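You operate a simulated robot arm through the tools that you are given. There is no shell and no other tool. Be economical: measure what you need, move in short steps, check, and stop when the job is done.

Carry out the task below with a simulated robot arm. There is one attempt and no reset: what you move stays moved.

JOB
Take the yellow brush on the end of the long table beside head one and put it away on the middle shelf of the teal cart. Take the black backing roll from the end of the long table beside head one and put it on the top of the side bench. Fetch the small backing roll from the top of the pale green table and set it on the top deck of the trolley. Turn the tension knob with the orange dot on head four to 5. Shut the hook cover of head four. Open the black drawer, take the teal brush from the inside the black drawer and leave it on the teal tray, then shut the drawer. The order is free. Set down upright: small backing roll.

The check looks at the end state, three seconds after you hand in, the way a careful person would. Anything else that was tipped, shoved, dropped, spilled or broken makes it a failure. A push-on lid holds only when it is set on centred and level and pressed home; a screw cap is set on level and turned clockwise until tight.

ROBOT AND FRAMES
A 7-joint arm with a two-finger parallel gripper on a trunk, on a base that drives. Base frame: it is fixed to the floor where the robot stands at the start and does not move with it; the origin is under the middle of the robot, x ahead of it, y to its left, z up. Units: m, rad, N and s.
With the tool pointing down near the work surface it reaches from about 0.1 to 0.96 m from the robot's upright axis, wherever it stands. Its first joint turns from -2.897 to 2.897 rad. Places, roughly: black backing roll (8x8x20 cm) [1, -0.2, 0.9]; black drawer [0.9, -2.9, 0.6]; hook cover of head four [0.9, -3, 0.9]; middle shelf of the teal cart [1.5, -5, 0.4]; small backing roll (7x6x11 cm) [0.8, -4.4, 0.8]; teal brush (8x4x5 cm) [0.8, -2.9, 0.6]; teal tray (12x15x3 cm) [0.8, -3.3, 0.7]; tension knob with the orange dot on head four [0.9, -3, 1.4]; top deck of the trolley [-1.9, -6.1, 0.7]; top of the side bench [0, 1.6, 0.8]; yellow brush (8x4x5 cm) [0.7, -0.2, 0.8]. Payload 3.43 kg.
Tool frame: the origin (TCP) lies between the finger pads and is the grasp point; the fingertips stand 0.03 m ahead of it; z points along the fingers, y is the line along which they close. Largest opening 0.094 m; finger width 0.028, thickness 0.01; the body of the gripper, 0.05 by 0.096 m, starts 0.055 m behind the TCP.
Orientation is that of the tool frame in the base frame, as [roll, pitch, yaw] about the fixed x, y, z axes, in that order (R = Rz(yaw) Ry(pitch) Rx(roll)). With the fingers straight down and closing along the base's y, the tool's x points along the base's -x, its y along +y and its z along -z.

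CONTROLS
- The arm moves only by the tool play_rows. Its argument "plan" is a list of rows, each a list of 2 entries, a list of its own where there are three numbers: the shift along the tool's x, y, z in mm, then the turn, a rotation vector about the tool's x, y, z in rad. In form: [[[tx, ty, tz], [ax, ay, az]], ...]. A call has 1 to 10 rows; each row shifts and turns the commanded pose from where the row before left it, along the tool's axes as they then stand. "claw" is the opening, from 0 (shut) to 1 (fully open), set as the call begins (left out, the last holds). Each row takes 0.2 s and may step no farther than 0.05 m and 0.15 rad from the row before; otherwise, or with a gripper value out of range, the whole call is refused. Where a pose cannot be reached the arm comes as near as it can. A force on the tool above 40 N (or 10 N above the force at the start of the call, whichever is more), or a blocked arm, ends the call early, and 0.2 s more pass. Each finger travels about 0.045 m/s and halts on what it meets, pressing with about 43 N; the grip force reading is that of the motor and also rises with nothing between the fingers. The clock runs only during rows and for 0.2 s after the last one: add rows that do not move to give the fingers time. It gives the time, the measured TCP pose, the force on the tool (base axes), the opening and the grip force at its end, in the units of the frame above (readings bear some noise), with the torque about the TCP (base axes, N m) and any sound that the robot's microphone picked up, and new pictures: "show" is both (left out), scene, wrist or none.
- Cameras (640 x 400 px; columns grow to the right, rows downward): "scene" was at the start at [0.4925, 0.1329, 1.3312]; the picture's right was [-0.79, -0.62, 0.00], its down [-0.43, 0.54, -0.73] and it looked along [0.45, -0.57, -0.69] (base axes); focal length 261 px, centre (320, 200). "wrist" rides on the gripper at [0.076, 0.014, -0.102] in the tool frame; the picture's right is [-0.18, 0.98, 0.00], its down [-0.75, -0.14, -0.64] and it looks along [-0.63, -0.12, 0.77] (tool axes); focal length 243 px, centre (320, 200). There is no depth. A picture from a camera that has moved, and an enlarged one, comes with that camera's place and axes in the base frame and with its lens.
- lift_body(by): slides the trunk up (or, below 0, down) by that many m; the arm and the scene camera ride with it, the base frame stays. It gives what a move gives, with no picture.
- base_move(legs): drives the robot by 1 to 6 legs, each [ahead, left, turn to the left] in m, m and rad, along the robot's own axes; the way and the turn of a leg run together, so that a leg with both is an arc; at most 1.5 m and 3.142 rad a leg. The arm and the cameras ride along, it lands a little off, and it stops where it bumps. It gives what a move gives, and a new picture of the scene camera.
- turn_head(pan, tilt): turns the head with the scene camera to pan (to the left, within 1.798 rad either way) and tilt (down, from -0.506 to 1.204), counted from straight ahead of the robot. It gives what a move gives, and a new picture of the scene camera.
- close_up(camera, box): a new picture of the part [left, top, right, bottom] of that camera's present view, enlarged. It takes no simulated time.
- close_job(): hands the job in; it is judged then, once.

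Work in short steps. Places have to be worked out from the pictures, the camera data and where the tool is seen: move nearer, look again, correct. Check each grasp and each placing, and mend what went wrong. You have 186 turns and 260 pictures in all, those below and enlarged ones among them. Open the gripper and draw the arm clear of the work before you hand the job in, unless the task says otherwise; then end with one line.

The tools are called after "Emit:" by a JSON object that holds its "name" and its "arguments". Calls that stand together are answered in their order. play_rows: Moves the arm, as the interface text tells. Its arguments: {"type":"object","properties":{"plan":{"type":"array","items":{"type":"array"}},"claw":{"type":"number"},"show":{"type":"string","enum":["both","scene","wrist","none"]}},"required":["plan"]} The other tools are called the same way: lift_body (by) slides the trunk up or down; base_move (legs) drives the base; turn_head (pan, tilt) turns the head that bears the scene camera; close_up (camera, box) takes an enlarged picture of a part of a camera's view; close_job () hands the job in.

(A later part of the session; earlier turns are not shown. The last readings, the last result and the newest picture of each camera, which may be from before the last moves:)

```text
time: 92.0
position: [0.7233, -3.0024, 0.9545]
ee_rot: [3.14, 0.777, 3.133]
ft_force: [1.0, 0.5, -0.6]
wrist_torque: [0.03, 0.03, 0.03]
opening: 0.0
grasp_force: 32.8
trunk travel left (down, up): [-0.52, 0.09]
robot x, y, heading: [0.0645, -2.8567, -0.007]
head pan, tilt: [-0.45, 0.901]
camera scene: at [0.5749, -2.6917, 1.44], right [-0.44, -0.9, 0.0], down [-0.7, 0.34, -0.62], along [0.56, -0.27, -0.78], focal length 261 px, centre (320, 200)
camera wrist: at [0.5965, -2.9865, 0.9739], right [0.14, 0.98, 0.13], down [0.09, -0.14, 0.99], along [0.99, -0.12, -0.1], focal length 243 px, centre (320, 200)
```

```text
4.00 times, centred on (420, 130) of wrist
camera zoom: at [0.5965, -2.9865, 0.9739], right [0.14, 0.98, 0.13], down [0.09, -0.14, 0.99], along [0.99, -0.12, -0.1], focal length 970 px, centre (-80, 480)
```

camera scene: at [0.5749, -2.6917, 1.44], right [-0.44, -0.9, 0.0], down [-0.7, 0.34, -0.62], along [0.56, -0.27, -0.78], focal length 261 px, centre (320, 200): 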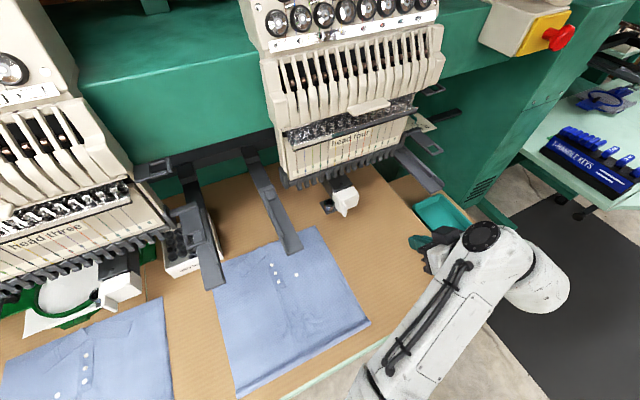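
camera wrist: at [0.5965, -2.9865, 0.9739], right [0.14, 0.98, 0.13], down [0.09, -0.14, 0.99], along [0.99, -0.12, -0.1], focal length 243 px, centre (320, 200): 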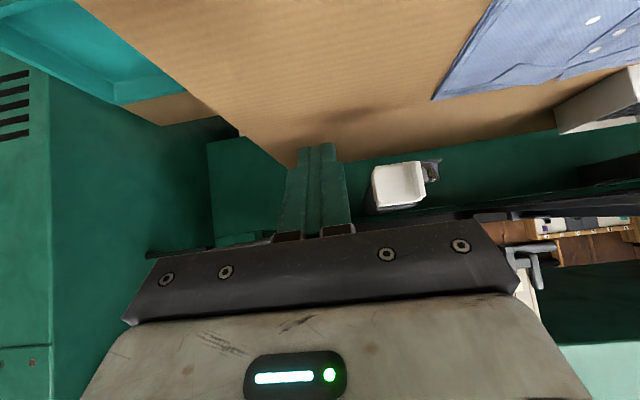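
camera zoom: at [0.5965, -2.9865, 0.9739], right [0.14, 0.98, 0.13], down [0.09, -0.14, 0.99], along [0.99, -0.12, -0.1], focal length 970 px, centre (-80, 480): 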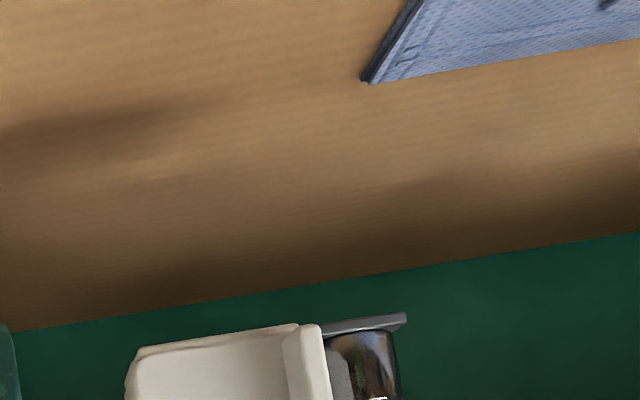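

Let me compare with head three's cover, and zoom tighter on this one.

Emit:
{"name": "close_up", "arguments": {"camera": "scene", "box": [310, 165, 374, 205]}}

Emit:
{"name": "close_up", "arguments": {"camera": "scene", "box": [80, 250, 176, 310]}}

Emit:
{"name": "close_up", "arguments": {"camera": "wrist", "box": [340, 140, 468, 220]}}

```text
10.00 times, centred on (342, 185) of scene
camera zoom: at [0.5749, -2.6917, 1.44], right [-0.44, -0.9, 0.0], down [-0.7, 0.34, -0.62], along [0.56, -0.27, -0.78], focal length 2614 px, centre (100, 350)
```

zoom: 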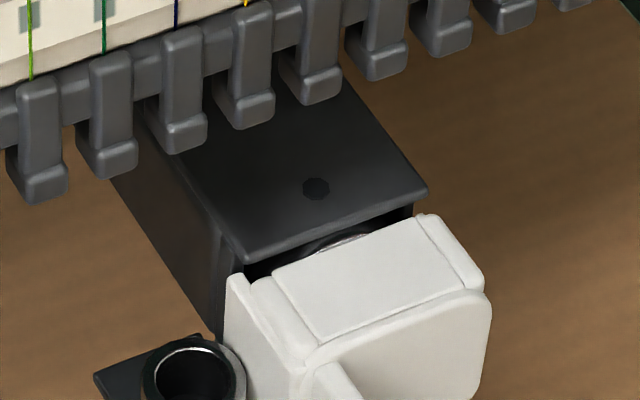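

```text
6.67 times, centred on (128, 280) of scene
camera zoom: at [0.5749, -2.6917, 1.44], right [-0.44, -0.9, 0.0], down [-0.7, 0.34, -0.62], along [0.56, -0.27, -0.78], focal length 1742 px, centre (1600, -333)
```

zoom: 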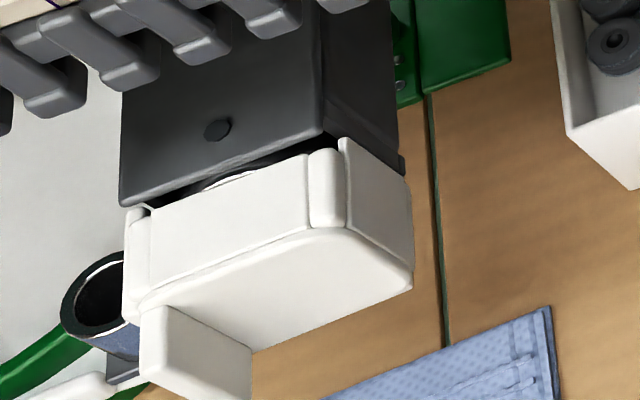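

```text
5.00 times, centred on (404, 180) of wrist
camera zoom: at [0.5965, -2.9865, 0.9739], right [0.14, 0.98, 0.13], down [0.09, -0.14, 0.99], along [0.99, -0.12, -0.1], focal length 1213 px, centre (-100, 300)
```

zoom: 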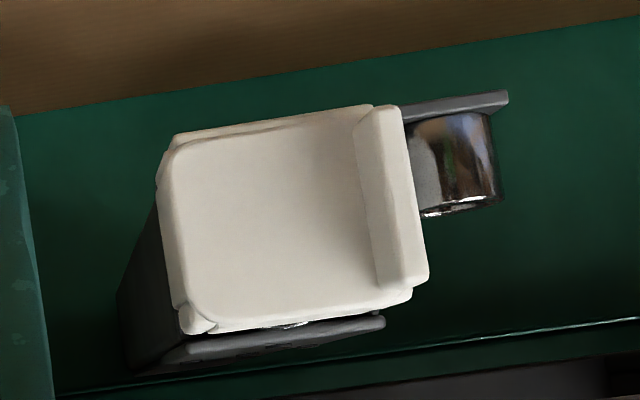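

The cover sits parallel on its housing like head three's, so it's shut. Now for the black drawer under the table: back away, lower the trunk and look.

Emit:
{"name": "base_move", "arguments": {"legs": [[-0.6, 0.1, 0]]}}

Emit:
{"name": "lift_body", "arguments": {"by": -0.35}}

Emit:
{"name": "turn_head", "arguments": {"pan": -0.25, "tilt": 0.45}}

```text
time: 95.5
position: [0.1155, -2.8971, 0.9539]
ee_rot: [3.139, 0.779, 3.14]
ft_force: [0.3, 0.5, -0.3]
wrist_torque: [-0.01, -0.02, 0.0]
opening: 0.0002
grasp_force: 33.0
trunk travel left (down, up): [-0.52, 0.09]
robot x, y, heading: [-0.543, -2.755, -0.002]
head pan, tilt: [-0.45, 0.901]
camera scene: at [-0.0346, -2.588, 1.44], right [-0.43, -0.9, 0.0], down [-0.71, 0.34, -0.62], along [0.56, -0.27, -0.78], focal length 261 px, centre (320, 200)
```

scene: 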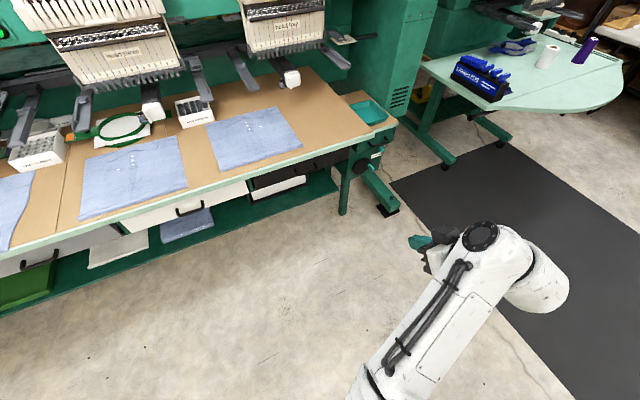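

```text
time: 98.9
position: [0.1161, -2.8967, 0.6033]
ee_rot: [3.141, 0.778, 3.139]
ft_force: [-0.2, -1.4, 0.0]
wrist_torque: [0.01, 0.02, 0.01]
opening: 0.0
grasp_force: 32.8
trunk travel left (down, up): [-0.17, 0.44]
robot x, y, heading: [-0.5415, -2.7558, -0.004]
head pan, tilt: [-0.45, 0.901]
```

```text
time: 99.8
position: [0.1163, -2.8969, 0.6034]
ee_rot: [3.14, 0.779, 3.139]
ft_force: [-0.2, 0.2, -0.6]
wrist_torque: [0.0, 0.04, -0.02]
opening: 0.0
grasp_force: 32.4
trunk travel left (down, up): [-0.17, 0.44]
robot x, y, heading: [-0.5433, -2.7549, -0.0]
head pan, tilt: [-0.25, 0.45]
camera scene: at [-0.0136, -2.5779, 1.1283], right [-0.25, -0.97, 0.0], down [-0.42, 0.11, -0.9], along [0.87, -0.22, -0.44], focal length 261 px, centre (320, 200)
```

scene: 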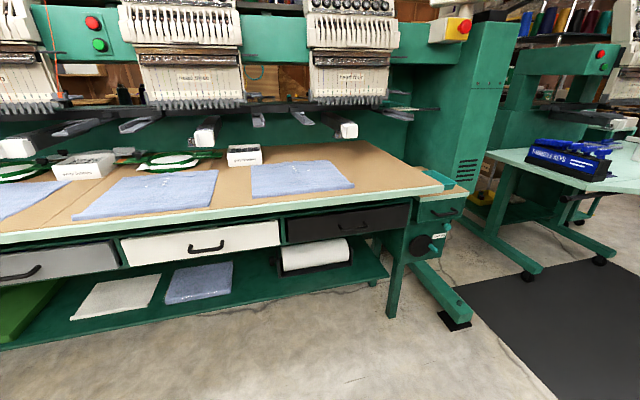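

I see grey, white and black drawers in the table's apron. Zoom on the black one.

Emit:
{"name": "close_up", "arguments": {"camera": "scene", "box": [270, 180, 430, 280]}}

```text
4.00 times, centred on (350, 230) of scene
camera zoom: at [-0.0136, -2.5779, 1.1283], right [-0.25, -0.97, 0.0], down [-0.42, 0.11, -0.9], along [0.87, -0.22, -0.44], focal length 1046 px, centre (200, 80)
```

zoom: 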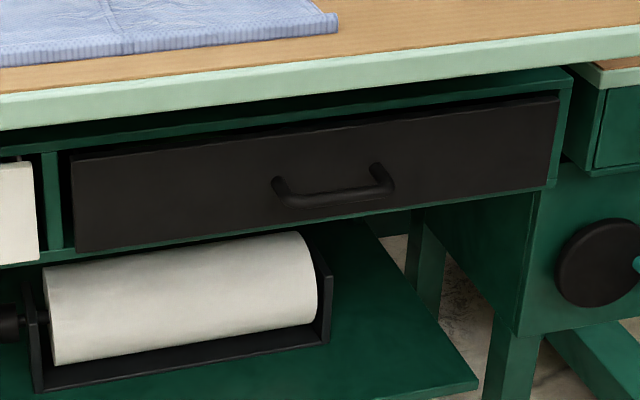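

The handle is a horizontal bar near (0.62, -2.84, 0.70). I'll level the tool and roll it 90° so the fingers close vertically, then drive up.

Emit:
{"name": "play_rows", "arguments": {"plan": [[[0, 0, 0], [0, -0.13, 0]], [[0, 0, 0], [0, -0.13, 0]], [[0, 0, 0], [0, -0.13, 0]], [[0, 0, 0], [0, 0, -0.15]], [[0, 0, 0], [0, 0, -0.15]], [[0, 0, 0], [0, 0, -0.15]], [[0, 0, 0], [0, 0, -0.15]], [[0, 0, 0], [0, 0, -0.15]], [[0, 0, 0], [0, 0, -0.15]], [[0, 0, 0], [0, 0, -0.15]]], "claw": 0.7, "show": "none"}}

Emit:
{"name": "play_rows", "arguments": {"plan": [[[0, 0, 0], [0, 0, -0.15]], [[0, 0, 0], [0, 0, -0.15]], [[0, 0, 0], [0, 0, -0.15]], [[0, 0, 0], [0, 0, -0.07]], [[0, 0, 0], [0, 0, 0]]], "show": "none"}}

Emit:
{"name": "base_move", "arguments": {"legs": [[0.3, 0, 0]]}}

Emit:
{"name": "play_rows", "arguments": {"plan": [[[0, 0, 0], [0, 0, 0]]], "show": "wrist"}}

```text
time: 102.0
position: [0.1154, -2.8971, 0.6041]
ee_rot: [-2.029, 0.475, -1.79]
ft_force: [0.4, -0.4, 0.8]
wrist_torque: [0.0, 0.03, -0.02]
opening: 0.0659
grasp_force: 0.1
trunk travel left (down, up): [-0.17, 0.44]
robot x, y, heading: [-0.5433, -2.7538, -0.0]
head pan, tilt: [-0.25, 0.45]
```

```text
time: 103.2
position: [0.1154, -2.8975, 0.604]
ee_rot: [-1.973, 0.002, -1.572]
ft_force: [0.6, -0.6, -0.8]
wrist_torque: [-0.04, -0.03, -0.01]
opening: 0.0657
grasp_force: 0.1
trunk travel left (down, up): [-0.17, 0.44]
robot x, y, heading: [-0.5405, -2.7548, 0.002]
head pan, tilt: [-0.25, 0.45]
```

```text
time: 105.2
position: [0.4147, -2.8924, 0.605]
ee_rot: [-1.973, 0.005, -1.569]
ft_force: [-0.1, 1.0, -0.3]
wrist_torque: [0.02, 0.01, -0.03]
opening: 0.0659
grasp_force: 0.0
trunk travel left (down, up): [-0.17, 0.44]
robot x, y, heading: [-0.2449, -2.7503, 0.005]
head pan, tilt: [-0.25, 0.45]
camera scene: at [0.284, -2.5742, 1.1284], right [-0.24, -0.97, 0.0], down [-0.42, 0.11, -0.9], along [0.87, -0.22, -0.44], focal length 261 px, centre (320, 200)
```

scene: 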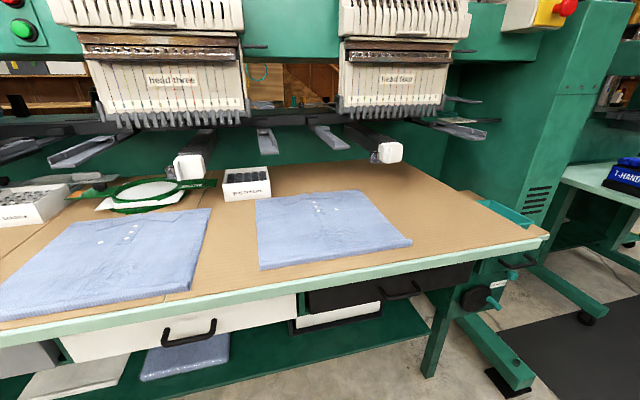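

```text
time: 105.6
position: [0.4157, -2.8934, 0.6042]
ee_rot: [-1.974, 0.004, -1.568]
ft_force: [0.8, -1.1, -0.4]
wrist_torque: [-0.01, 0.01, 0.01]
opening: 0.0656
grasp_force: 0.1
trunk travel left (down, up): [-0.17, 0.44]
robot x, y, heading: [-0.2481, -2.7538, 0.009]
head pan, tilt: [-0.25, 0.45]
camera wrist: at [0.3146, -2.9693, 0.6311], right [-0.39, 0.19, -0.9], down [-0.54, 0.75, 0.38], along [0.75, 0.63, -0.19], focal length 243 px, centre (320, 200)
```

wrist: 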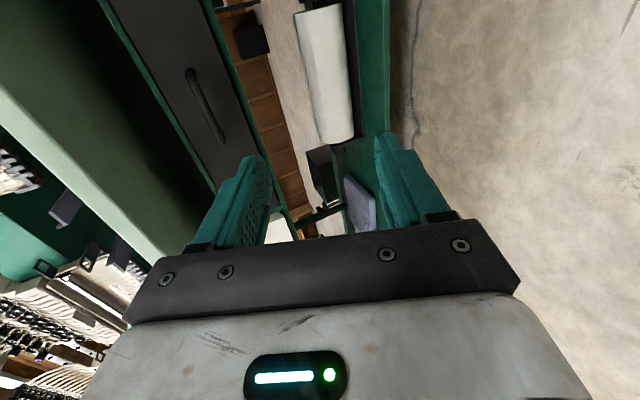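

Handle triangulates to about (0.695, -2.88, 0.652). Zooming in for its ends and depth.

Emit:
{"name": "close_up", "arguments": {"camera": "wrist", "box": [140, 40, 268, 120]}}

Emit:
{"name": "close_up", "arguments": {"camera": "scene", "box": [340, 240, 468, 320]}}

```text
5.00 times, centred on (204, 80) of wrist
camera zoom: at [0.3146, -2.9693, 0.6311], right [-0.39, 0.19, -0.9], down [-0.54, 0.75, 0.38], along [0.75, 0.63, -0.19], focal length 1213 px, centre (900, 800)
```

zoom: 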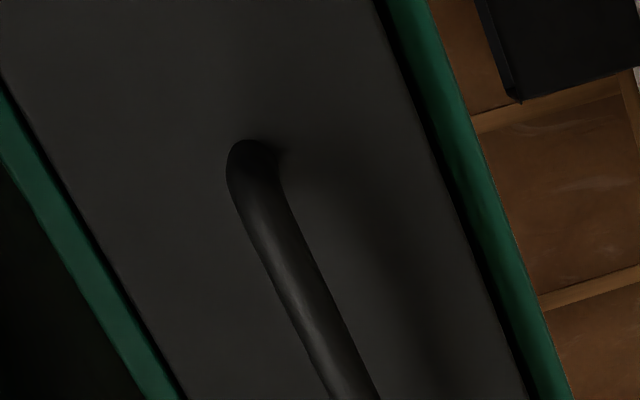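

```text
5.00 times, centred on (404, 280) of scene
camera zoom: at [0.284, -2.5742, 1.1283], right [-0.24, -0.97, 0.0], down [-0.42, 0.11, -0.9], along [0.87, -0.22, -0.44], focal length 1307 px, centre (-100, -200)
```

zoom: 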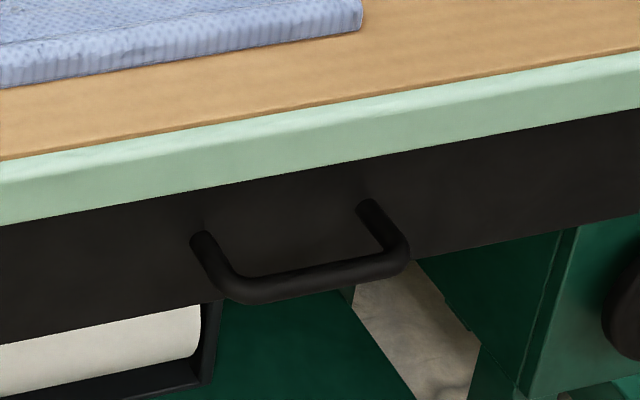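

The handle is recessed beneath the table edge (edge x≈0.617, underside 0.78). I'll approach along the tilted tool axis, stopping 5 cm short.

Emit:
{"name": "play_rows", "arguments": {"plan": [[[-2, -30, 31], [0, 0, 0]], [[-2, -30, 31], [0, 0, 0]], [[-2, -30, 31], [0, 0, 0]], [[-2, -30, 31], [0, 0, 0]], [[0, -30, 30], [0, 0, 0]], [[0, 0, 0], [0, 0, 0]]]}}

Emit:
{"name": "close_up", "arguments": {"camera": "wrist", "box": [220, 40, 420, 165]}}

```text
time: 107.0
position: [0.614, -2.8852, 0.681]
ee_rot: [-1.974, 0.004, -1.57]
ft_force: [0.3, -0.7, 0.7]
wrist_torque: [0.01, -0.01, -0.02]
opening: 0.0658
grasp_force: 0.1
trunk travel left (down, up): [-0.17, 0.44]
robot x, y, heading: [-0.2448, -2.7517, 0.008]
head pan, tilt: [-0.25, 0.45]
camera scene: at [0.284, -2.5742, 1.1283], right [-0.24, -0.97, 0.0], down [-0.42, 0.11, -0.9], along [0.87, -0.22, -0.44], focal length 261 px, centre (320, 200)
camera wrist: at [0.5141, -2.9616, 0.7086], right [-0.39, 0.19, -0.9], down [-0.54, 0.75, 0.38], along [0.75, 0.63, -0.19], focal length 243 px, centre (320, 200)
```

scene: 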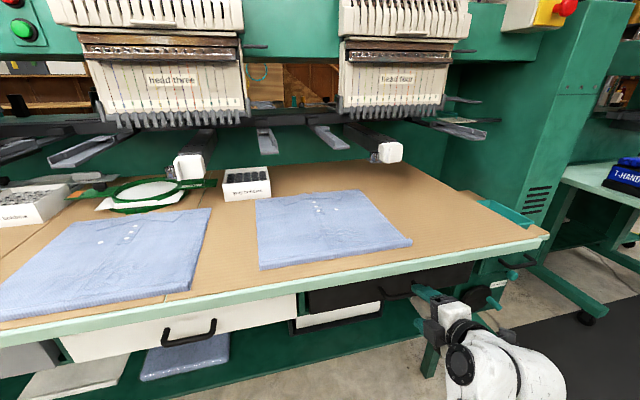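
wrist: 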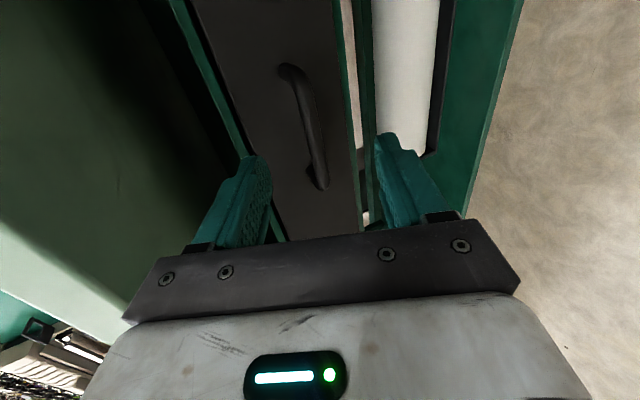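

```text
3.20 times, centred on (320, 102) of wrist
camera zoom: at [0.5141, -2.9616, 0.7086], right [-0.39, 0.19, -0.9], down [-0.54, 0.75, 0.38], along [0.75, 0.63, -0.19], focal length 776 px, centre (320, 512)
```

zoom: 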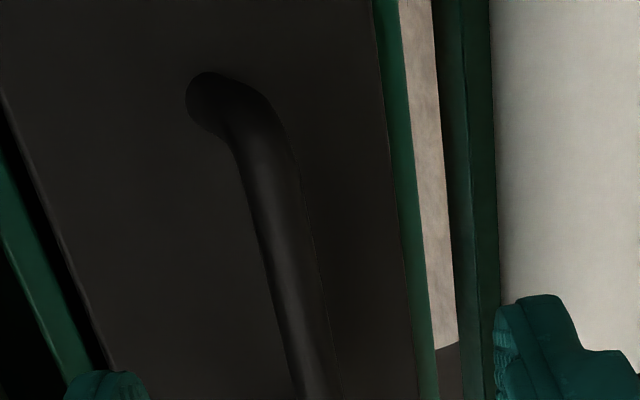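

The bar fixes at (0.684, -2.889, 0.662). I'll centre on it, advance 57 mm and close.

Emit:
{"name": "play_rows", "arguments": {"plan": [[[4, -10, 15], [0, 0, 0]], [[0, 0, 22], [0, 0, 0]], [[0, 0, 20], [0, 0, 0]], [[0, 0, 0], [0, 0, 0]]], "show": "none"}}

Emit:
{"name": "play_rows", "arguments": {"plan": [[[0, 0, 0], [0, 0, 0]], [[0, 0, 0], [0, 0, 0]], [[0, 0, 0], [0, 0, 0]], [[0, 0, 0], [0, 0, 0]], [[0, 0, 0], [0, 0, 0]]], "claw": 0, "show": "wrist"}}

```text
time: 108.0
position: [0.6696, -2.8901, 0.6691]
ee_rot: [-1.972, 0.002, -1.566]
ft_force: [-30.2, 6.8, 8.2]
wrist_torque: [-0.19, -1.19, 0.21]
opening: 0.0635
grasp_force: 0.0
trunk travel left (down, up): [-0.17, 0.44]
robot x, y, heading: [-0.248, -2.7494, 0.007]
head pan, tilt: [-0.25, 0.45]
```

```text
time: 109.2
position: [0.6695, -2.8901, 0.6629]
ee_rot: [-1.986, 0.001, -1.566]
ft_force: [-14.9, 3.5, -28.7]
wrist_torque: [-0.65, 0.27, 0.34]
opening: 0.0118
grasp_force: 45.3
trunk travel left (down, up): [-0.17, 0.44]
robot x, y, heading: [-0.2487, -2.7525, 0.006]
head pan, tilt: [-0.25, 0.45]
camera wrist: at [0.57, -2.9654, 0.6918], right [-0.4, 0.18, -0.9], down [-0.54, 0.75, 0.39], along [0.75, 0.64, -0.2], focal length 243 px, centre (320, 200)
```

wrist: 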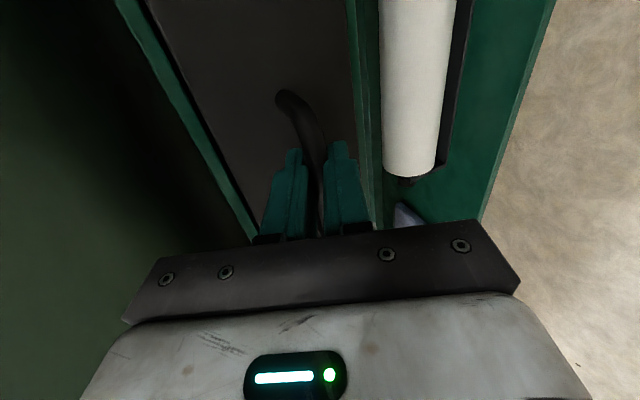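

The bar is gripped (12 mm). Now pull the drawer straight back.

Emit:
{"name": "play_rows", "arguments": {"plan": [[[0, 13, -16], [0, 0, 0]], [[0, 14, -33], [0, 0, 0]], [[0, 14, -33], [0, 0, 0]], [[0, 14, -33], [0, 0, 0]], [[0, 14, -33], [0, 0, 0]], [[0, 0, 0], [0, 0, 0]]]}}

```text
time: 110.6
position: [0.5073, -2.8886, 0.6634]
ee_rot: [-1.975, 0.001, -1.566]
ft_force: [-1.1, -1.4, -6.7]
wrist_torque: [-1.07, 0.03, -0.36]
opening: 0.0115
grasp_force: 44.8
trunk travel left (down, up): [-0.17, 0.44]
robot x, y, heading: [-0.2434, -2.7558, 0.006]
head pan, tilt: [-0.25, 0.45]
camera scene: at [0.2842, -2.5742, 1.1282], right [-0.24, -0.97, 0.0], down [-0.42, 0.11, -0.9], along [0.87, -0.22, -0.44], focal length 261 px, centre (320, 200)
camera wrist: at [0.4074, -2.9651, 0.6908], right [-0.39, 0.19, -0.9], down [-0.54, 0.75, 0.38], along [0.75, 0.63, -0.19], focal length 243 px, centre (320, 200)
```

scene: 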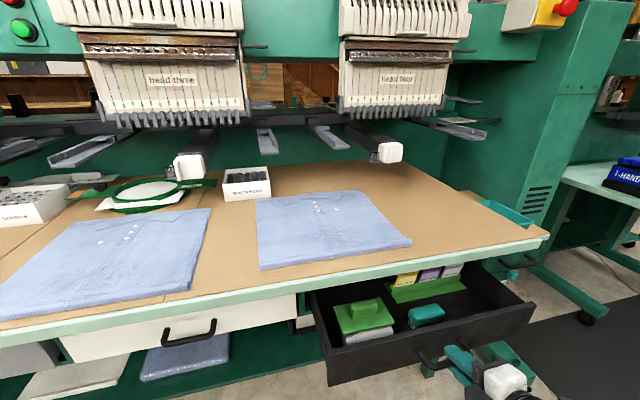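
wrist: 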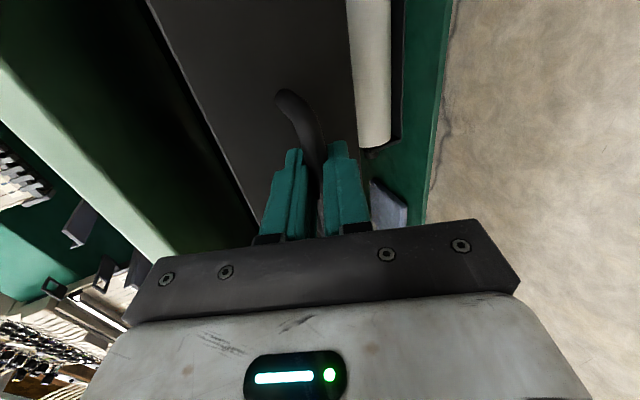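

The drawer is coming out and the teal brush is visible. Pull further.

Emit:
{"name": "play_rows", "arguments": {"plan": [[[0, 11, -28], [0, 0, 0]], [[0, 11, -28], [0, 0, 0]], [[0, 11, -28], [0, 0, 0]], [[0, 0, 0], [0, 0, 0]]]}}

Emit:
{"name": "close_up", "arguments": {"camera": "scene", "box": [300, 240, 556, 400]}}

```text
time: 111.6
position: [0.4174, -2.8895, 0.6637]
ee_rot: [-1.98, 0.004, -1.568]
ft_force: [-0.8, -1.0, -19.8]
wrist_torque: [-0.86, 0.1, 0.34]
opening: 0.0118
grasp_force: 45.0
trunk travel left (down, up): [-0.17, 0.44]
robot x, y, heading: [-0.2447, -2.7488, 0.007]
head pan, tilt: [-0.25, 0.45]
camera scene: at [0.2844, -2.5744, 1.128], right [-0.24, -0.97, 0.0], down [-0.42, 0.11, -0.9], along [0.87, -0.22, -0.44], focal length 261 px, centre (320, 200)
camera wrist: at [0.3168, -2.9653, 0.6911], right [-0.39, 0.19, -0.9], down [-0.54, 0.75, 0.39], along [0.75, 0.64, -0.19], focal length 243 px, centre (320, 200)
```

scene: 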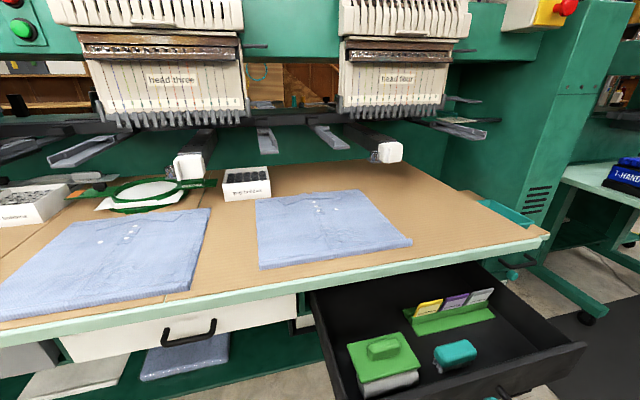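
wrist: 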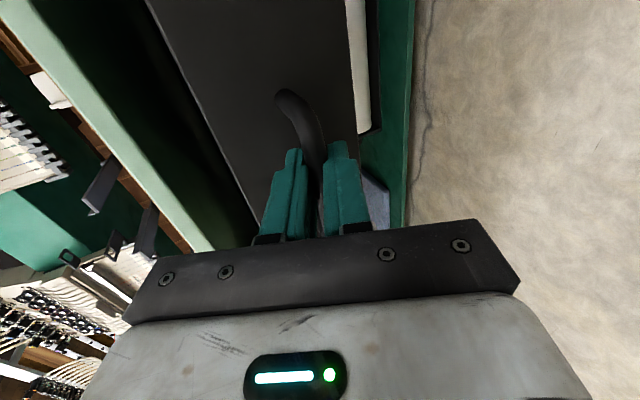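

```text
2.50 times, centred on (428, 320) of scene
camera zoom: at [0.2844, -2.5744, 1.128], right [-0.24, -0.97, 0.0], down [-0.42, 0.11, -0.9], along [0.87, -0.22, -0.44], focal length 653 px, centre (50, -100)
```

zoom: 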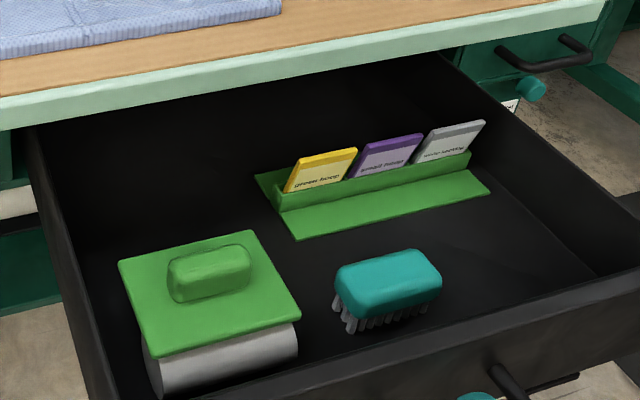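

The brush sits about 7 cm behind the front, long side along y. Pull 5 cm more for clearance from the table edge, then release and back off.

Emit:
{"name": "play_rows", "arguments": {"plan": [[[0, 8, -23], [0, 0, 0]], [[0, 8, -23], [0, 0, 0]], [[0, 0, 0], [0, 0, 0]]], "show": "none"}}

Emit:
{"name": "play_rows", "arguments": {"plan": [[[0, 0, 0], [0, 0, 0]], [[0, 0, 0], [0, 0, 0]], [[0, 0, 0], [0, 0, 0]], [[0, 0, -25], [0, 0, 0]], [[0, 0, -40], [0, 0, 0]], [[0, -30, -20], [0, 0, 0]], [[0, -40, 0], [0, 0, 0]], [[0, -40, 0], [0, 0, 0]], [[0, -40, 0], [0, 0, 0]], [[0, -40, 0], [0, 0, 0]]], "claw": 0.6, "show": "scene"}}

```text
time: 112.4
position: [0.3687, -2.8877, 0.663]
ee_rot: [-1.989, 0.004, -1.566]
ft_force: [-0.2, 1.4, -7.9]
wrist_torque: [-0.74, 0.06, 0.51]
opening: 0.0117
grasp_force: 45.2
trunk travel left (down, up): [-0.17, 0.44]
robot x, y, heading: [-0.2408, -2.7536, 0.01]
head pan, tilt: [-0.25, 0.45]
stopped in row 3: the force on the tool passed its limit at 41 N (the readings are from after the stop); the commanded pose is now the measured one
```

```text
time: 114.6
position: [0.435, -2.9099, 0.7453]
ee_rot: [-1.981, 0.005, -1.569]
ft_force: [0.0, 1.1, -0.4]
wrist_torque: [-0.05, -0.01, -0.01]
opening: 0.0563
grasp_force: 0.0
out of reach, approached as far as the arm can: row 5, 6, 7, 8, 9, 10
trunk travel left (down, up): [-0.17, 0.44]
robot x, y, heading: [-0.248, -2.7527, 0.008]
head pan, tilt: [-0.25, 0.45]
camera scene: at [0.2838, -2.5736, 1.1284], right [-0.24, -0.97, 0.0], down [-0.42, 0.1, -0.9], along [0.87, -0.22, -0.44], focal length 261 px, centre (320, 200)
```

scene: 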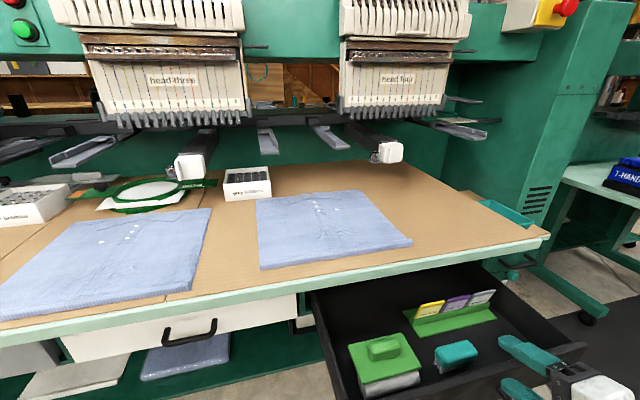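

The drawer hit its stop. The arm is above the drawer front; I'll rise and turn the tool straight down.

Emit:
{"name": "play_rows", "arguments": {"plan": [[[0, -35, -15], [0, 0, 0]], [[0, -35, -15], [-0.13, 0, 0]], [[0, 0, 0], [-0.13, 0, 0]], [[0, 0, 0], [-0.13, 0, 0]], [[0, 0, 0], [-0.13, 0, 0]], [[0, 0, 0], [-0.13, 0, 0]], [[0, 0, 0], [-0.13, 0, 0]], [[0, 0, 0], [-0.13, 0, 0]], [[0, 0, 0], [-0.13, 0, 0]], [[0, 0, 0], [-0.12, 0, 0]]], "claw": 0.75, "show": "none"}}

Emit:
{"name": "play_rows", "arguments": {"plan": [[[0, 0, 0], [0, 0, 0]]]}}

```text
time: 116.8
position: [0.4865, -2.9382, 0.7646]
ee_rot: [3.137, 0.008, -1.565]
ft_force: [0.1, 0.3, 0.3]
wrist_torque: [0.01, 0.02, 0.05]
opening: 0.0706
grasp_force: 0.1
out of reach, approached as far as the arm can: row 1, 2, 3, 10
trunk travel left (down, up): [-0.17, 0.44]
robot x, y, heading: [-0.2449, -2.7555, 0.005]
head pan, tilt: [-0.25, 0.45]
```

```text
time: 117.2
position: [0.4865, -2.9372, 0.7632]
ee_rot: [3.141, 0.006, -1.565]
ft_force: [0.3, 0.0, -0.4]
wrist_torque: [-0.02, -0.03, 0.0]
opening: 0.0705
grasp_force: 0.0
trunk travel left (down, up): [-0.17, 0.44]
robot x, y, heading: [-0.2427, -2.7509, 0.009]
head pan, tilt: [-0.25, 0.45]
camera scene: at [0.284, -2.5736, 1.1283], right [-0.24, -0.97, 0.0], down [-0.42, 0.1, -0.9], along [0.87, -0.22, -0.44], focal length 261 px, centre (320, 200)
camera wrist: at [0.4728, -3.0142, 0.8666], right [-0.98, 0.18, 0.0], down [0.14, 0.75, 0.65], along [0.11, 0.64, -0.76], focal length 243 px, centre (320, 200)
```

scene: 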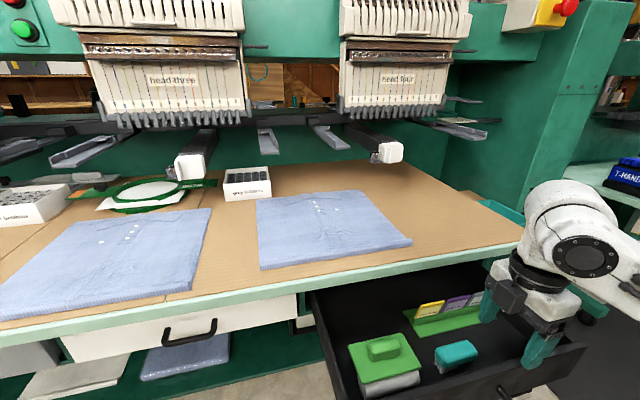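
wrist: 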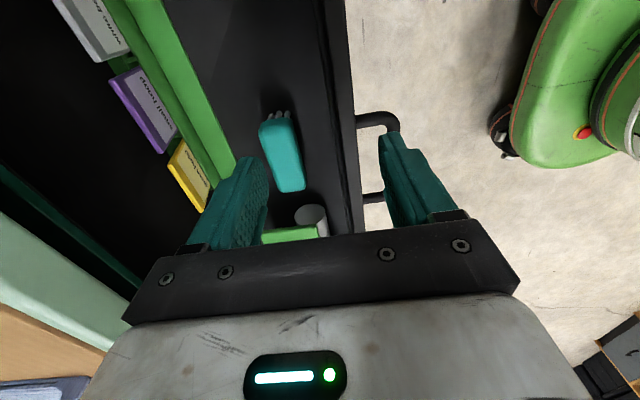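

The brush top centre is at (0.528, -2.903, 0.657), long side along y. Move above it, then descend.

Emit:
{"name": "play_rows", "arguments": {"plan": [[[-17, -20, 0], [0, 0, 0]], [[-17, -21, 0], [0, 0, 0]], [[0, 0, 30], [0, 0, 0]], [[0, 0, 25], [0, 0, 0]], [[0, 0, 0], [0, 0, 0]]], "show": "wrist"}}

```text
time: 118.4
position: [0.5272, -2.9042, 0.7098]
ee_rot: [3.135, 0.005, -1.566]
ft_force: [-0.1, -0.6, 0.0]
wrist_torque: [-0.02, 0.03, 0.01]
opening: 0.0704
grasp_force: 0.1
trunk travel left (down, up): [-0.17, 0.44]
robot x, y, heading: [-0.2426, -2.7527, 0.008]
head pan, tilt: [-0.25, 0.45]
camera wrist: at [0.5127, -2.9806, 0.8117], right [-0.98, 0.18, 0.01], down [0.14, 0.75, 0.65], along [0.11, 0.64, -0.76], focal length 243 px, centre (320, 200)
```

wrist: 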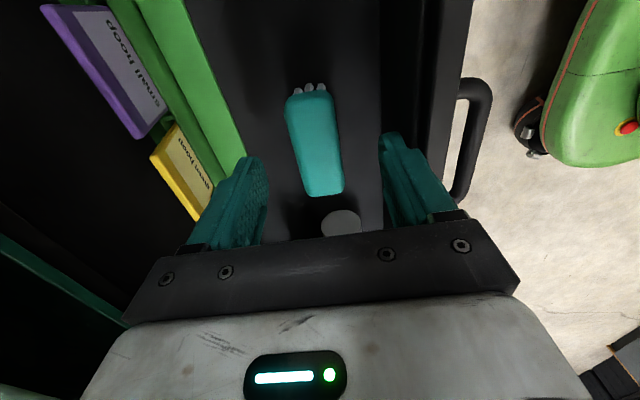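

Aligned. Descend and grip.

Emit:
{"name": "play_rows", "arguments": {"plan": [[[-2, -2, 20], [0, 0, 0]], [[0, 0, 20], [0, 0, 0]], [[0, 0, 19], [0, 0, 0]], [[0, 0, 0], [0, 0, 0]]], "show": "none"}}

Emit:
{"name": "play_rows", "arguments": {"plan": [[[0, 0, 0], [0, 0, 0]], [[0, 0, 0], [0, 0, 0]], [[0, 0, 0], [0, 0, 0]], [[0, 0, 0], [0, 0, 0]]], "claw": 0, "show": "wrist"}}

```text
time: 119.4
position: [0.5301, -2.9023, 0.6546]
ee_rot: [-3.134, 0.002, -1.567]
ft_force: [-0.2, 4.3, 19.5]
wrist_torque: [-0.11, 0.77, -0.17]
opening: 0.0701
grasp_force: 0.0
trunk travel left (down, up): [-0.17, 0.44]
robot x, y, heading: [-0.2487, -2.7548, 0.006]
head pan, tilt: [-0.25, 0.45]
stopped in row 4: the force on the tool passed its limit at 42 N (the readings are from after the stop); the commanded pose is now the measured one
```

```text
time: 120.4
position: [0.5299, -2.9023, 0.6552]
ee_rot: [-3.136, 0.002, -1.568]
ft_force: [-1.2, 5.1, 36.6]
wrist_torque: [-0.14, 0.81, -0.02]
opening: 0.0356
grasp_force: 42.8
trunk travel left (down, up): [-0.17, 0.44]
robot x, y, heading: [-0.2453, -2.7516, 0.007]
head pan, tilt: [-0.25, 0.45]
camera wrist: at [0.5147, -2.9781, 0.7575], right [-0.98, 0.18, -0.01], down [0.13, 0.75, 0.64], along [0.12, 0.63, -0.76], focal length 243 px, centre (320, 200)
```

wrist: 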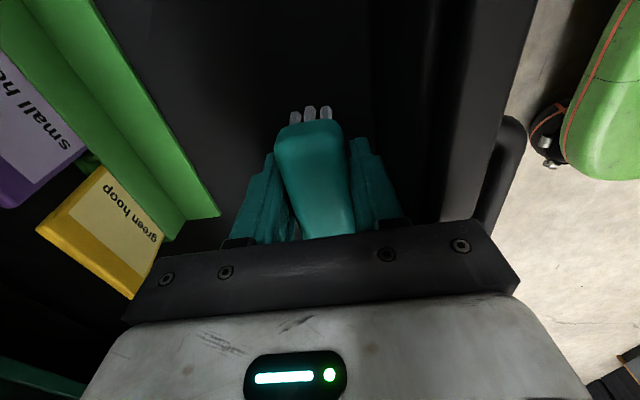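

Gripped (36 mm wide), with the tips on the drawer floor. Lift straight up.

Emit:
{"name": "play_rows", "arguments": {"plan": [[[0, 0, -20], [0, 0, 0]], [[0, 0, -40], [0, 0, 0]], [[0, 0, -45], [0, 0, 0]], [[0, 0, -45], [0, 0, 0]], [[0, 0, 0], [0, 0, 0]]]}}

```text
time: 121.6
position: [0.5301, -2.9021, 0.7666]
ee_rot: [-3.134, 0.005, -1.569]
ft_force: [0.7, -0.7, -0.9]
wrist_torque: [0.05, 0.02, -0.02]
opening: 0.0354
grasp_force: 43.2
out of reach, approached as far as the arm can: row 4
trunk travel left (down, up): [-0.17, 0.44]
robot x, y, heading: [-0.2433, -2.7544, 0.008]
head pan, tilt: [-0.25, 0.45]
camera scene: at [0.2839, -2.5734, 1.1283], right [-0.24, -0.97, 0.0], down [-0.42, 0.1, -0.9], along [0.87, -0.22, -0.44], focal length 261 px, centre (320, 200)
camera wrist: at [0.5145, -2.9784, 0.8687], right [-0.98, 0.18, -0.01], down [0.13, 0.75, 0.65], along [0.12, 0.64, -0.76], focal length 243 px, centre (320, 200)
```

scene: 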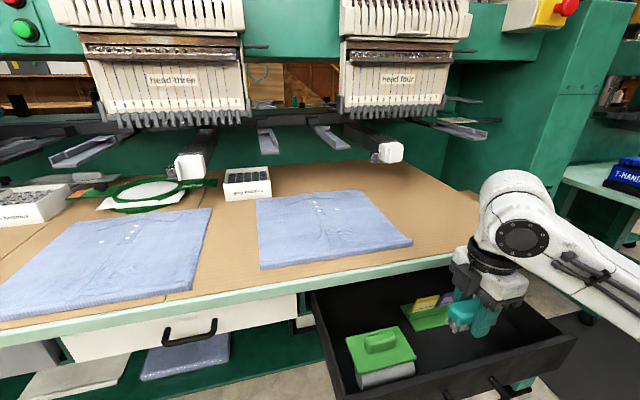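
wrist: 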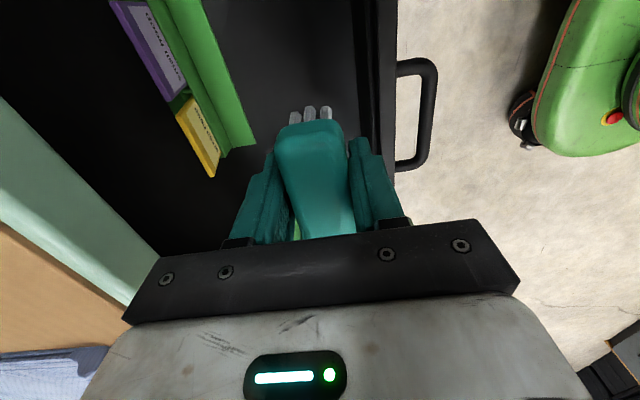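

The arm is at its height limit here, so raise the trunk, then shift right toward the teal tray.

Emit:
{"name": "lift_body", "arguments": {"by": 0.3}}

Emit:
{"name": "base_move", "arguments": {"legs": [[0, -0.36, 0], [0.2, 0, 0]]}}

Emit:
{"name": "turn_head", "arguments": {"pan": -0.5, "tilt": 0.9}}

Emit:
{"name": "play_rows", "arguments": {"plan": [[[0, 0, 0], [0, 0, 0]]], "show": "wrist"}}

```text
time: 124.6
position: [0.5302, -2.902, 1.0662]
ee_rot: [-3.136, 0.004, -1.567]
ft_force: [0.4, 0.5, -0.2]
wrist_torque: [0.0, 0.0, 0.02]
opening: 0.0355
grasp_force: 43.4
trunk travel left (down, up): [-0.47, 0.14]
robot x, y, heading: [-0.2455, -2.7526, 0.009]
head pan, tilt: [-0.25, 0.45]
```

```text
time: 128.1
position: [0.7303, -3.2588, 1.0672]
ee_rot: [-3.135, 0.005, -1.564]
ft_force: [0.2, 1.3, -1.0]
wrist_torque: [-0.01, -0.04, 0.0]
opening: 0.0358
grasp_force: 42.6
trunk travel left (down, up): [-0.47, 0.14]
robot x, y, heading: [-0.0441, -3.1139, 0.011]
head pan, tilt: [-0.25, 0.45]
camera scene: at [0.4843, -2.9319, 1.4284], right [-0.24, -0.97, 0.0], down [-0.42, 0.1, -0.9], along [0.87, -0.21, -0.44], focal length 261 px, centre (320, 200)
```

scene: 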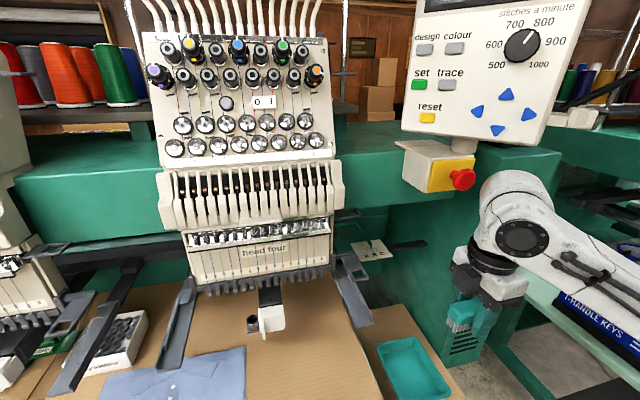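

```text
time: 129.0
position: [0.7313, -3.2585, 1.0665]
ee_rot: [-3.135, 0.006, -1.562]
ft_force: [0.2, -0.1, -1.0]
wrist_torque: [-0.02, -0.04, 0.01]
opening: 0.0355
grasp_force: 43.3
trunk travel left (down, up): [-0.47, 0.14]
robot x, y, heading: [-0.0446, -3.1144, 0.009]
head pan, tilt: [-0.499, 0.901]
camera scene: at [0.4619, -2.9456, 1.3901], right [-0.47, -0.88, 0.0], down [-0.69, 0.37, -0.62], along [0.55, -0.29, -0.78], focal length 261 px, centre (320, 200)
```

scene: 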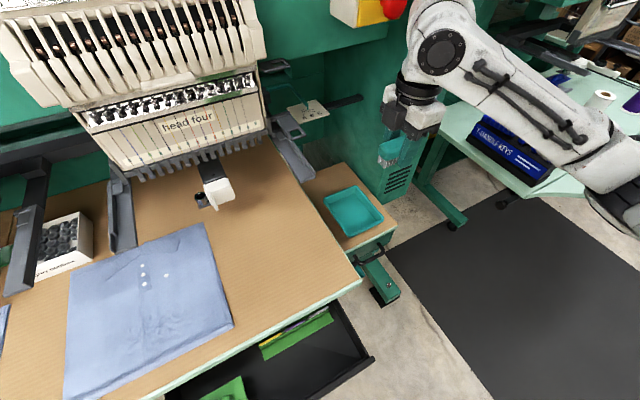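

```text
time: 129.4
position: [0.7314, -3.2604, 1.0657]
ee_rot: [-3.135, 0.005, -1.564]
ft_force: [-0.1, -0.4, 0.1]
wrist_torque: [0.01, -0.02, -0.01]
opening: 0.0354
grasp_force: 43.1
trunk travel left (down, up): [-0.47, 0.14]
robot x, y, heading: [-0.0461, -3.1132, 0.008]
head pan, tilt: [-0.499, 0.901]
camera wrist: at [0.7163, -3.3363, 1.1686], right [-0.98, 0.18, -0.01], down [0.13, 0.75, 0.65], along [0.12, 0.64, -0.76], focal length 243 px, centre (320, 200)
```

wrist: 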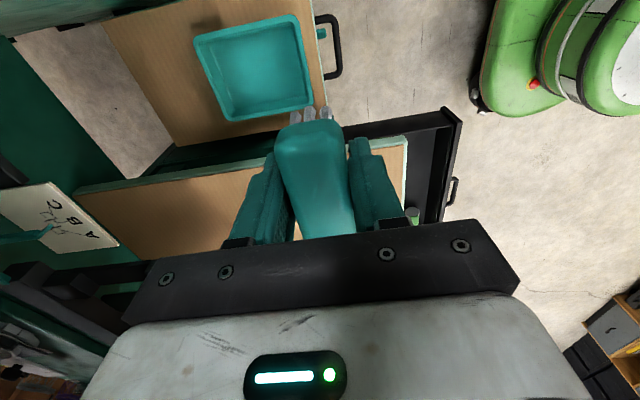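

The tray centre is at (0.833, -3.263) with its floor near z 0.74. Move above it and lower partway.

Emit:
{"name": "play_rows", "arguments": {"plan": [[[1, -34, 0], [0, 0, 0]], [[1, -34, 0], [0, 0, 0]], [[0, -34, 0], [0, 0, 0]], [[0, 0, 45], [0, 0, 0]], [[0, 0, 45], [0, 0, 0]], [[0, 0, 45], [0, 0, 0]], [[0, 0, 45], [0, 0, 0]], [[0, 0, 0], [0, 0, 0]]]}}

```text
time: 131.4
position: [0.8317, -3.2309, 0.8846]
ee_rot: [-3.135, -0.001, -1.548]
ft_force: [0.9, -2.0, -1.2]
wrist_torque: [0.1, 0.08, -0.01]
opening: 0.0356
grasp_force: 43.3
trunk travel left (down, up): [-0.47, 0.14]
robot x, y, heading: [-0.0526, -3.1023, 0.026]
head pan, tilt: [-0.499, 0.901]
stopped in row 8: the arm was blocked; the commanded pose is now the measured one
camera scene: at [0.4534, -2.9245, 1.3886], right [-0.45, -0.89, 0.0], down [-0.7, 0.35, -0.62], along [0.55, -0.28, -0.78], focal length 261 px, centre (320, 200)
camera wrist: at [0.8177, -3.3071, 0.9875], right [-0.99, 0.16, -0.01], down [0.12, 0.76, 0.64], along [0.11, 0.63, -0.77], focal length 243 px, centre (320, 200)
```

scene: 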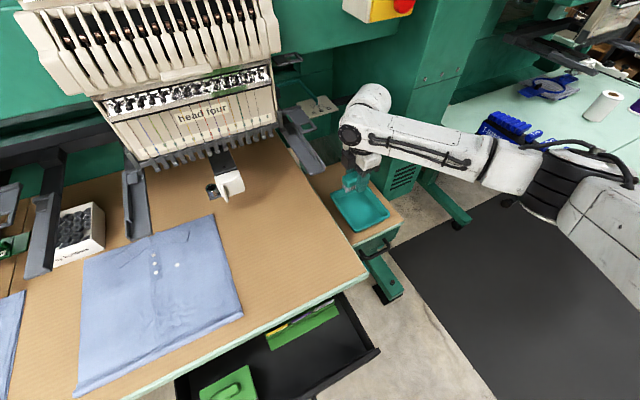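
wrist: 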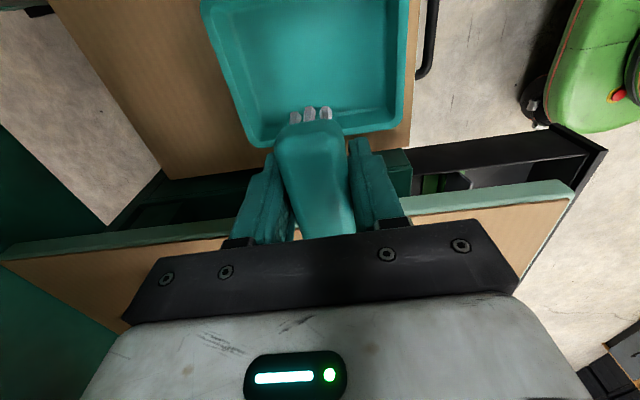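

The arm was nudged by something (probably the wrist against the control box near (0.92, -3.3, 1.23)) and the base turned slightly. The tray hasn't moved. I'll descend first, then shift over the tray.

Emit:
{"name": "play_rows", "arguments": {"plan": [[[0, 0, 25], [0, 0, 0]], [[0, 0, 25], [0, 0, 0]], [[0, 0, 0], [0, 0, 0]]]}}

Emit:
{"name": "turn_head", "arguments": {"pan": -0.6, "tilt": 0.45}}

```text
time: 132.2
position: [0.8246, -3.2407, 0.8344]
ee_rot: [-3.135, 0.002, -1.549]
ft_force: [-0.4, 0.3, -0.8]
wrist_torque: [-0.01, 0.01, 0.01]
opening: 0.0355
grasp_force: 42.7
trunk travel left (down, up): [-0.47, 0.14]
robot x, y, heading: [-0.0569, -3.1094, 0.024]
head pan, tilt: [-0.499, 0.901]
camera scene: at [0.4469, -2.9352, 1.39], right [-0.46, -0.89, 0.0], down [-0.7, 0.36, -0.62], along [0.55, -0.28, -0.78], focal length 261 px, centre (320, 200)
camera wrist: at [0.8116, -3.3175, 0.9376], right [-0.99, 0.16, -0.01], down [0.12, 0.76, 0.64], along [0.11, 0.63, -0.77], focal length 243 px, centre (320, 200)
```

scene: 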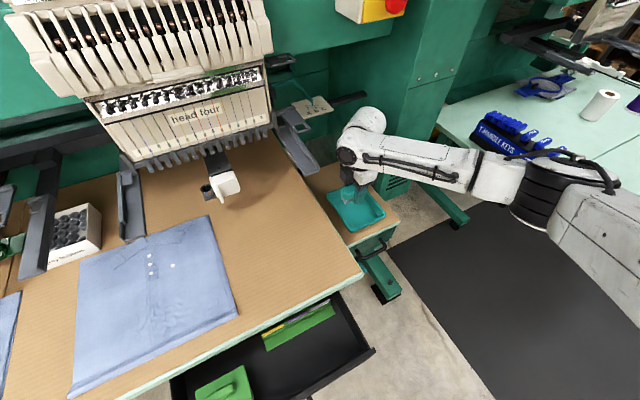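
wrist: 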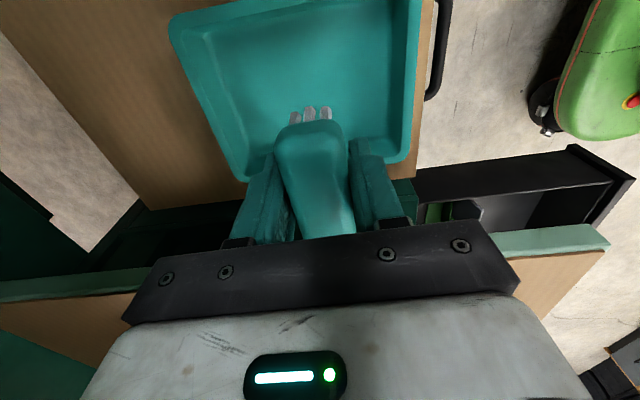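

```text
time: 133.1
position: [0.8261, -3.2404, 0.8345]
ee_rot: [-3.133, 0.003, -1.547]
ft_force: [-0.3, 0.2, -0.8]
wrist_torque: [0.01, -0.01, -0.01]
opening: 0.0354
grasp_force: 42.4
trunk travel left (down, up): [-0.47, 0.14]
robot x, y, heading: [-0.0542, -3.11, 0.023]
head pan, tilt: [-0.6, 0.45]
camera scene: at [0.4572, -2.9501, 1.4282], right [-0.54, -0.84, 0.0], down [-0.37, 0.24, -0.9], along [0.76, -0.49, -0.44], focal length 261 px, centre (320, 200)
```

scene: 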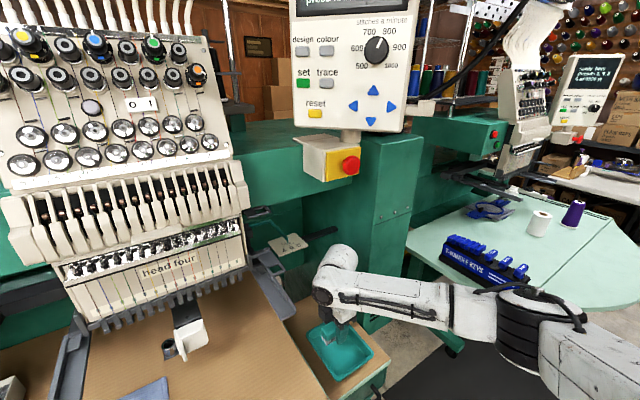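

Control box is unharmed. Shift to the tray centre and lower the brush onto the floor.

Emit:
{"name": "play_rows", "arguments": {"plan": [[[22, -7, 0], [0, 0, 0]], [[0, 0, 25], [0, 0, 0]], [[0, 0, 8], [0, 0, 0]], [[0, 0, 6], [0, 0, 0]], [[0, 0, 6], [0, 0, 0]], [[0, 0, 0], [0, 0, 0]]]}}

```text
time: 134.5
position: [0.8345, -3.263, 0.7895]
ee_rot: [-3.134, 0.001, -1.547]
ft_force: [0.0, 0.0, -0.7]
wrist_torque: [0.05, -0.02, 0.0]
opening: 0.0355
grasp_force: 42.8
trunk travel left (down, up): [-0.47, 0.14]
robot x, y, heading: [-0.0564, -3.1085, 0.027]
head pan, tilt: [-0.6, 0.45]
camera scene: at [0.4572, -2.9501, 1.4283], right [-0.54, -0.84, 0.0], down [-0.37, 0.24, -0.9], along [0.76, -0.49, -0.44], focal length 261 px, centre (320, 200)
camera wrist: at [0.8197, -3.3383, 0.892], right [-0.99, 0.16, -0.01], down [0.12, 0.76, 0.64], along [0.11, 0.64, -0.76], focal length 243 px, centre (320, 200)
```

scene: 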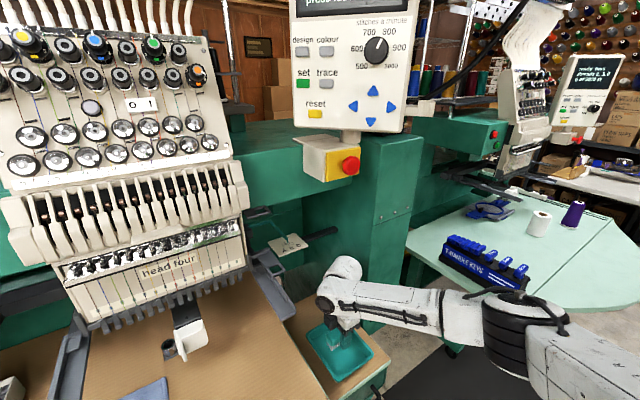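
wrist: 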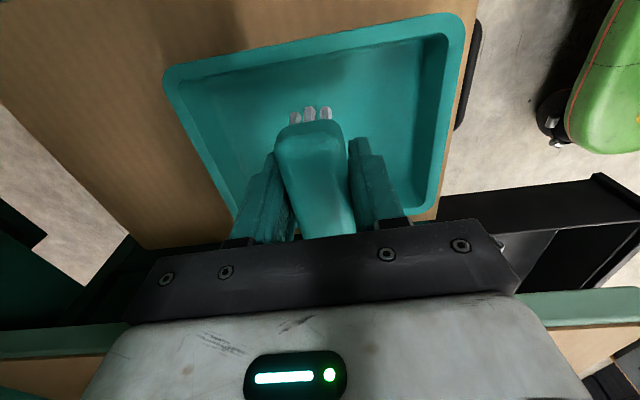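

Centred over the tray. Continue down until contact.

Emit:
{"name": "play_rows", "arguments": {"plan": [[[0, 0, 4], [0, 0, 0]], [[0, 0, 4], [0, 0, 0]], [[0, 0, 4], [0, 0, 0]], [[0, 0, 0], [0, 0, 0]]], "show": "none"}}

Emit:
{"name": "play_rows", "arguments": {"plan": [[[0, 0, 3], [0, 0, 0]], [[0, 0, 3], [0, 0, 0]], [[0, 0, 0], [0, 0, 0]]], "show": "none"}}

```text
time: 135.5
position: [0.8342, -3.2611, 0.7784]
ee_rot: [-3.135, 0.002, -1.547]
ft_force: [0.0, 0.0, -0.6]
wrist_torque: [-0.01, -0.02, -0.02]
opening: 0.0353
grasp_force: 42.9
trunk travel left (down, up): [-0.47, 0.14]
robot x, y, heading: [-0.0546, -3.1104, 0.025]
head pan, tilt: [-0.6, 0.45]
```

```text
time: 136.3
position: [0.8343, -3.2623, 0.773]
ee_rot: [-3.134, 0.002, -1.548]
ft_force: [-0.7, 0.1, 0.3]
wrist_torque: [0.01, 0.0, -0.04]
opening: 0.0355
grasp_force: 42.5
trunk travel left (down, up): [-0.47, 0.14]
robot x, y, heading: [-0.0558, -3.1121, 0.022]
head pan, tilt: [-0.6, 0.45]
```

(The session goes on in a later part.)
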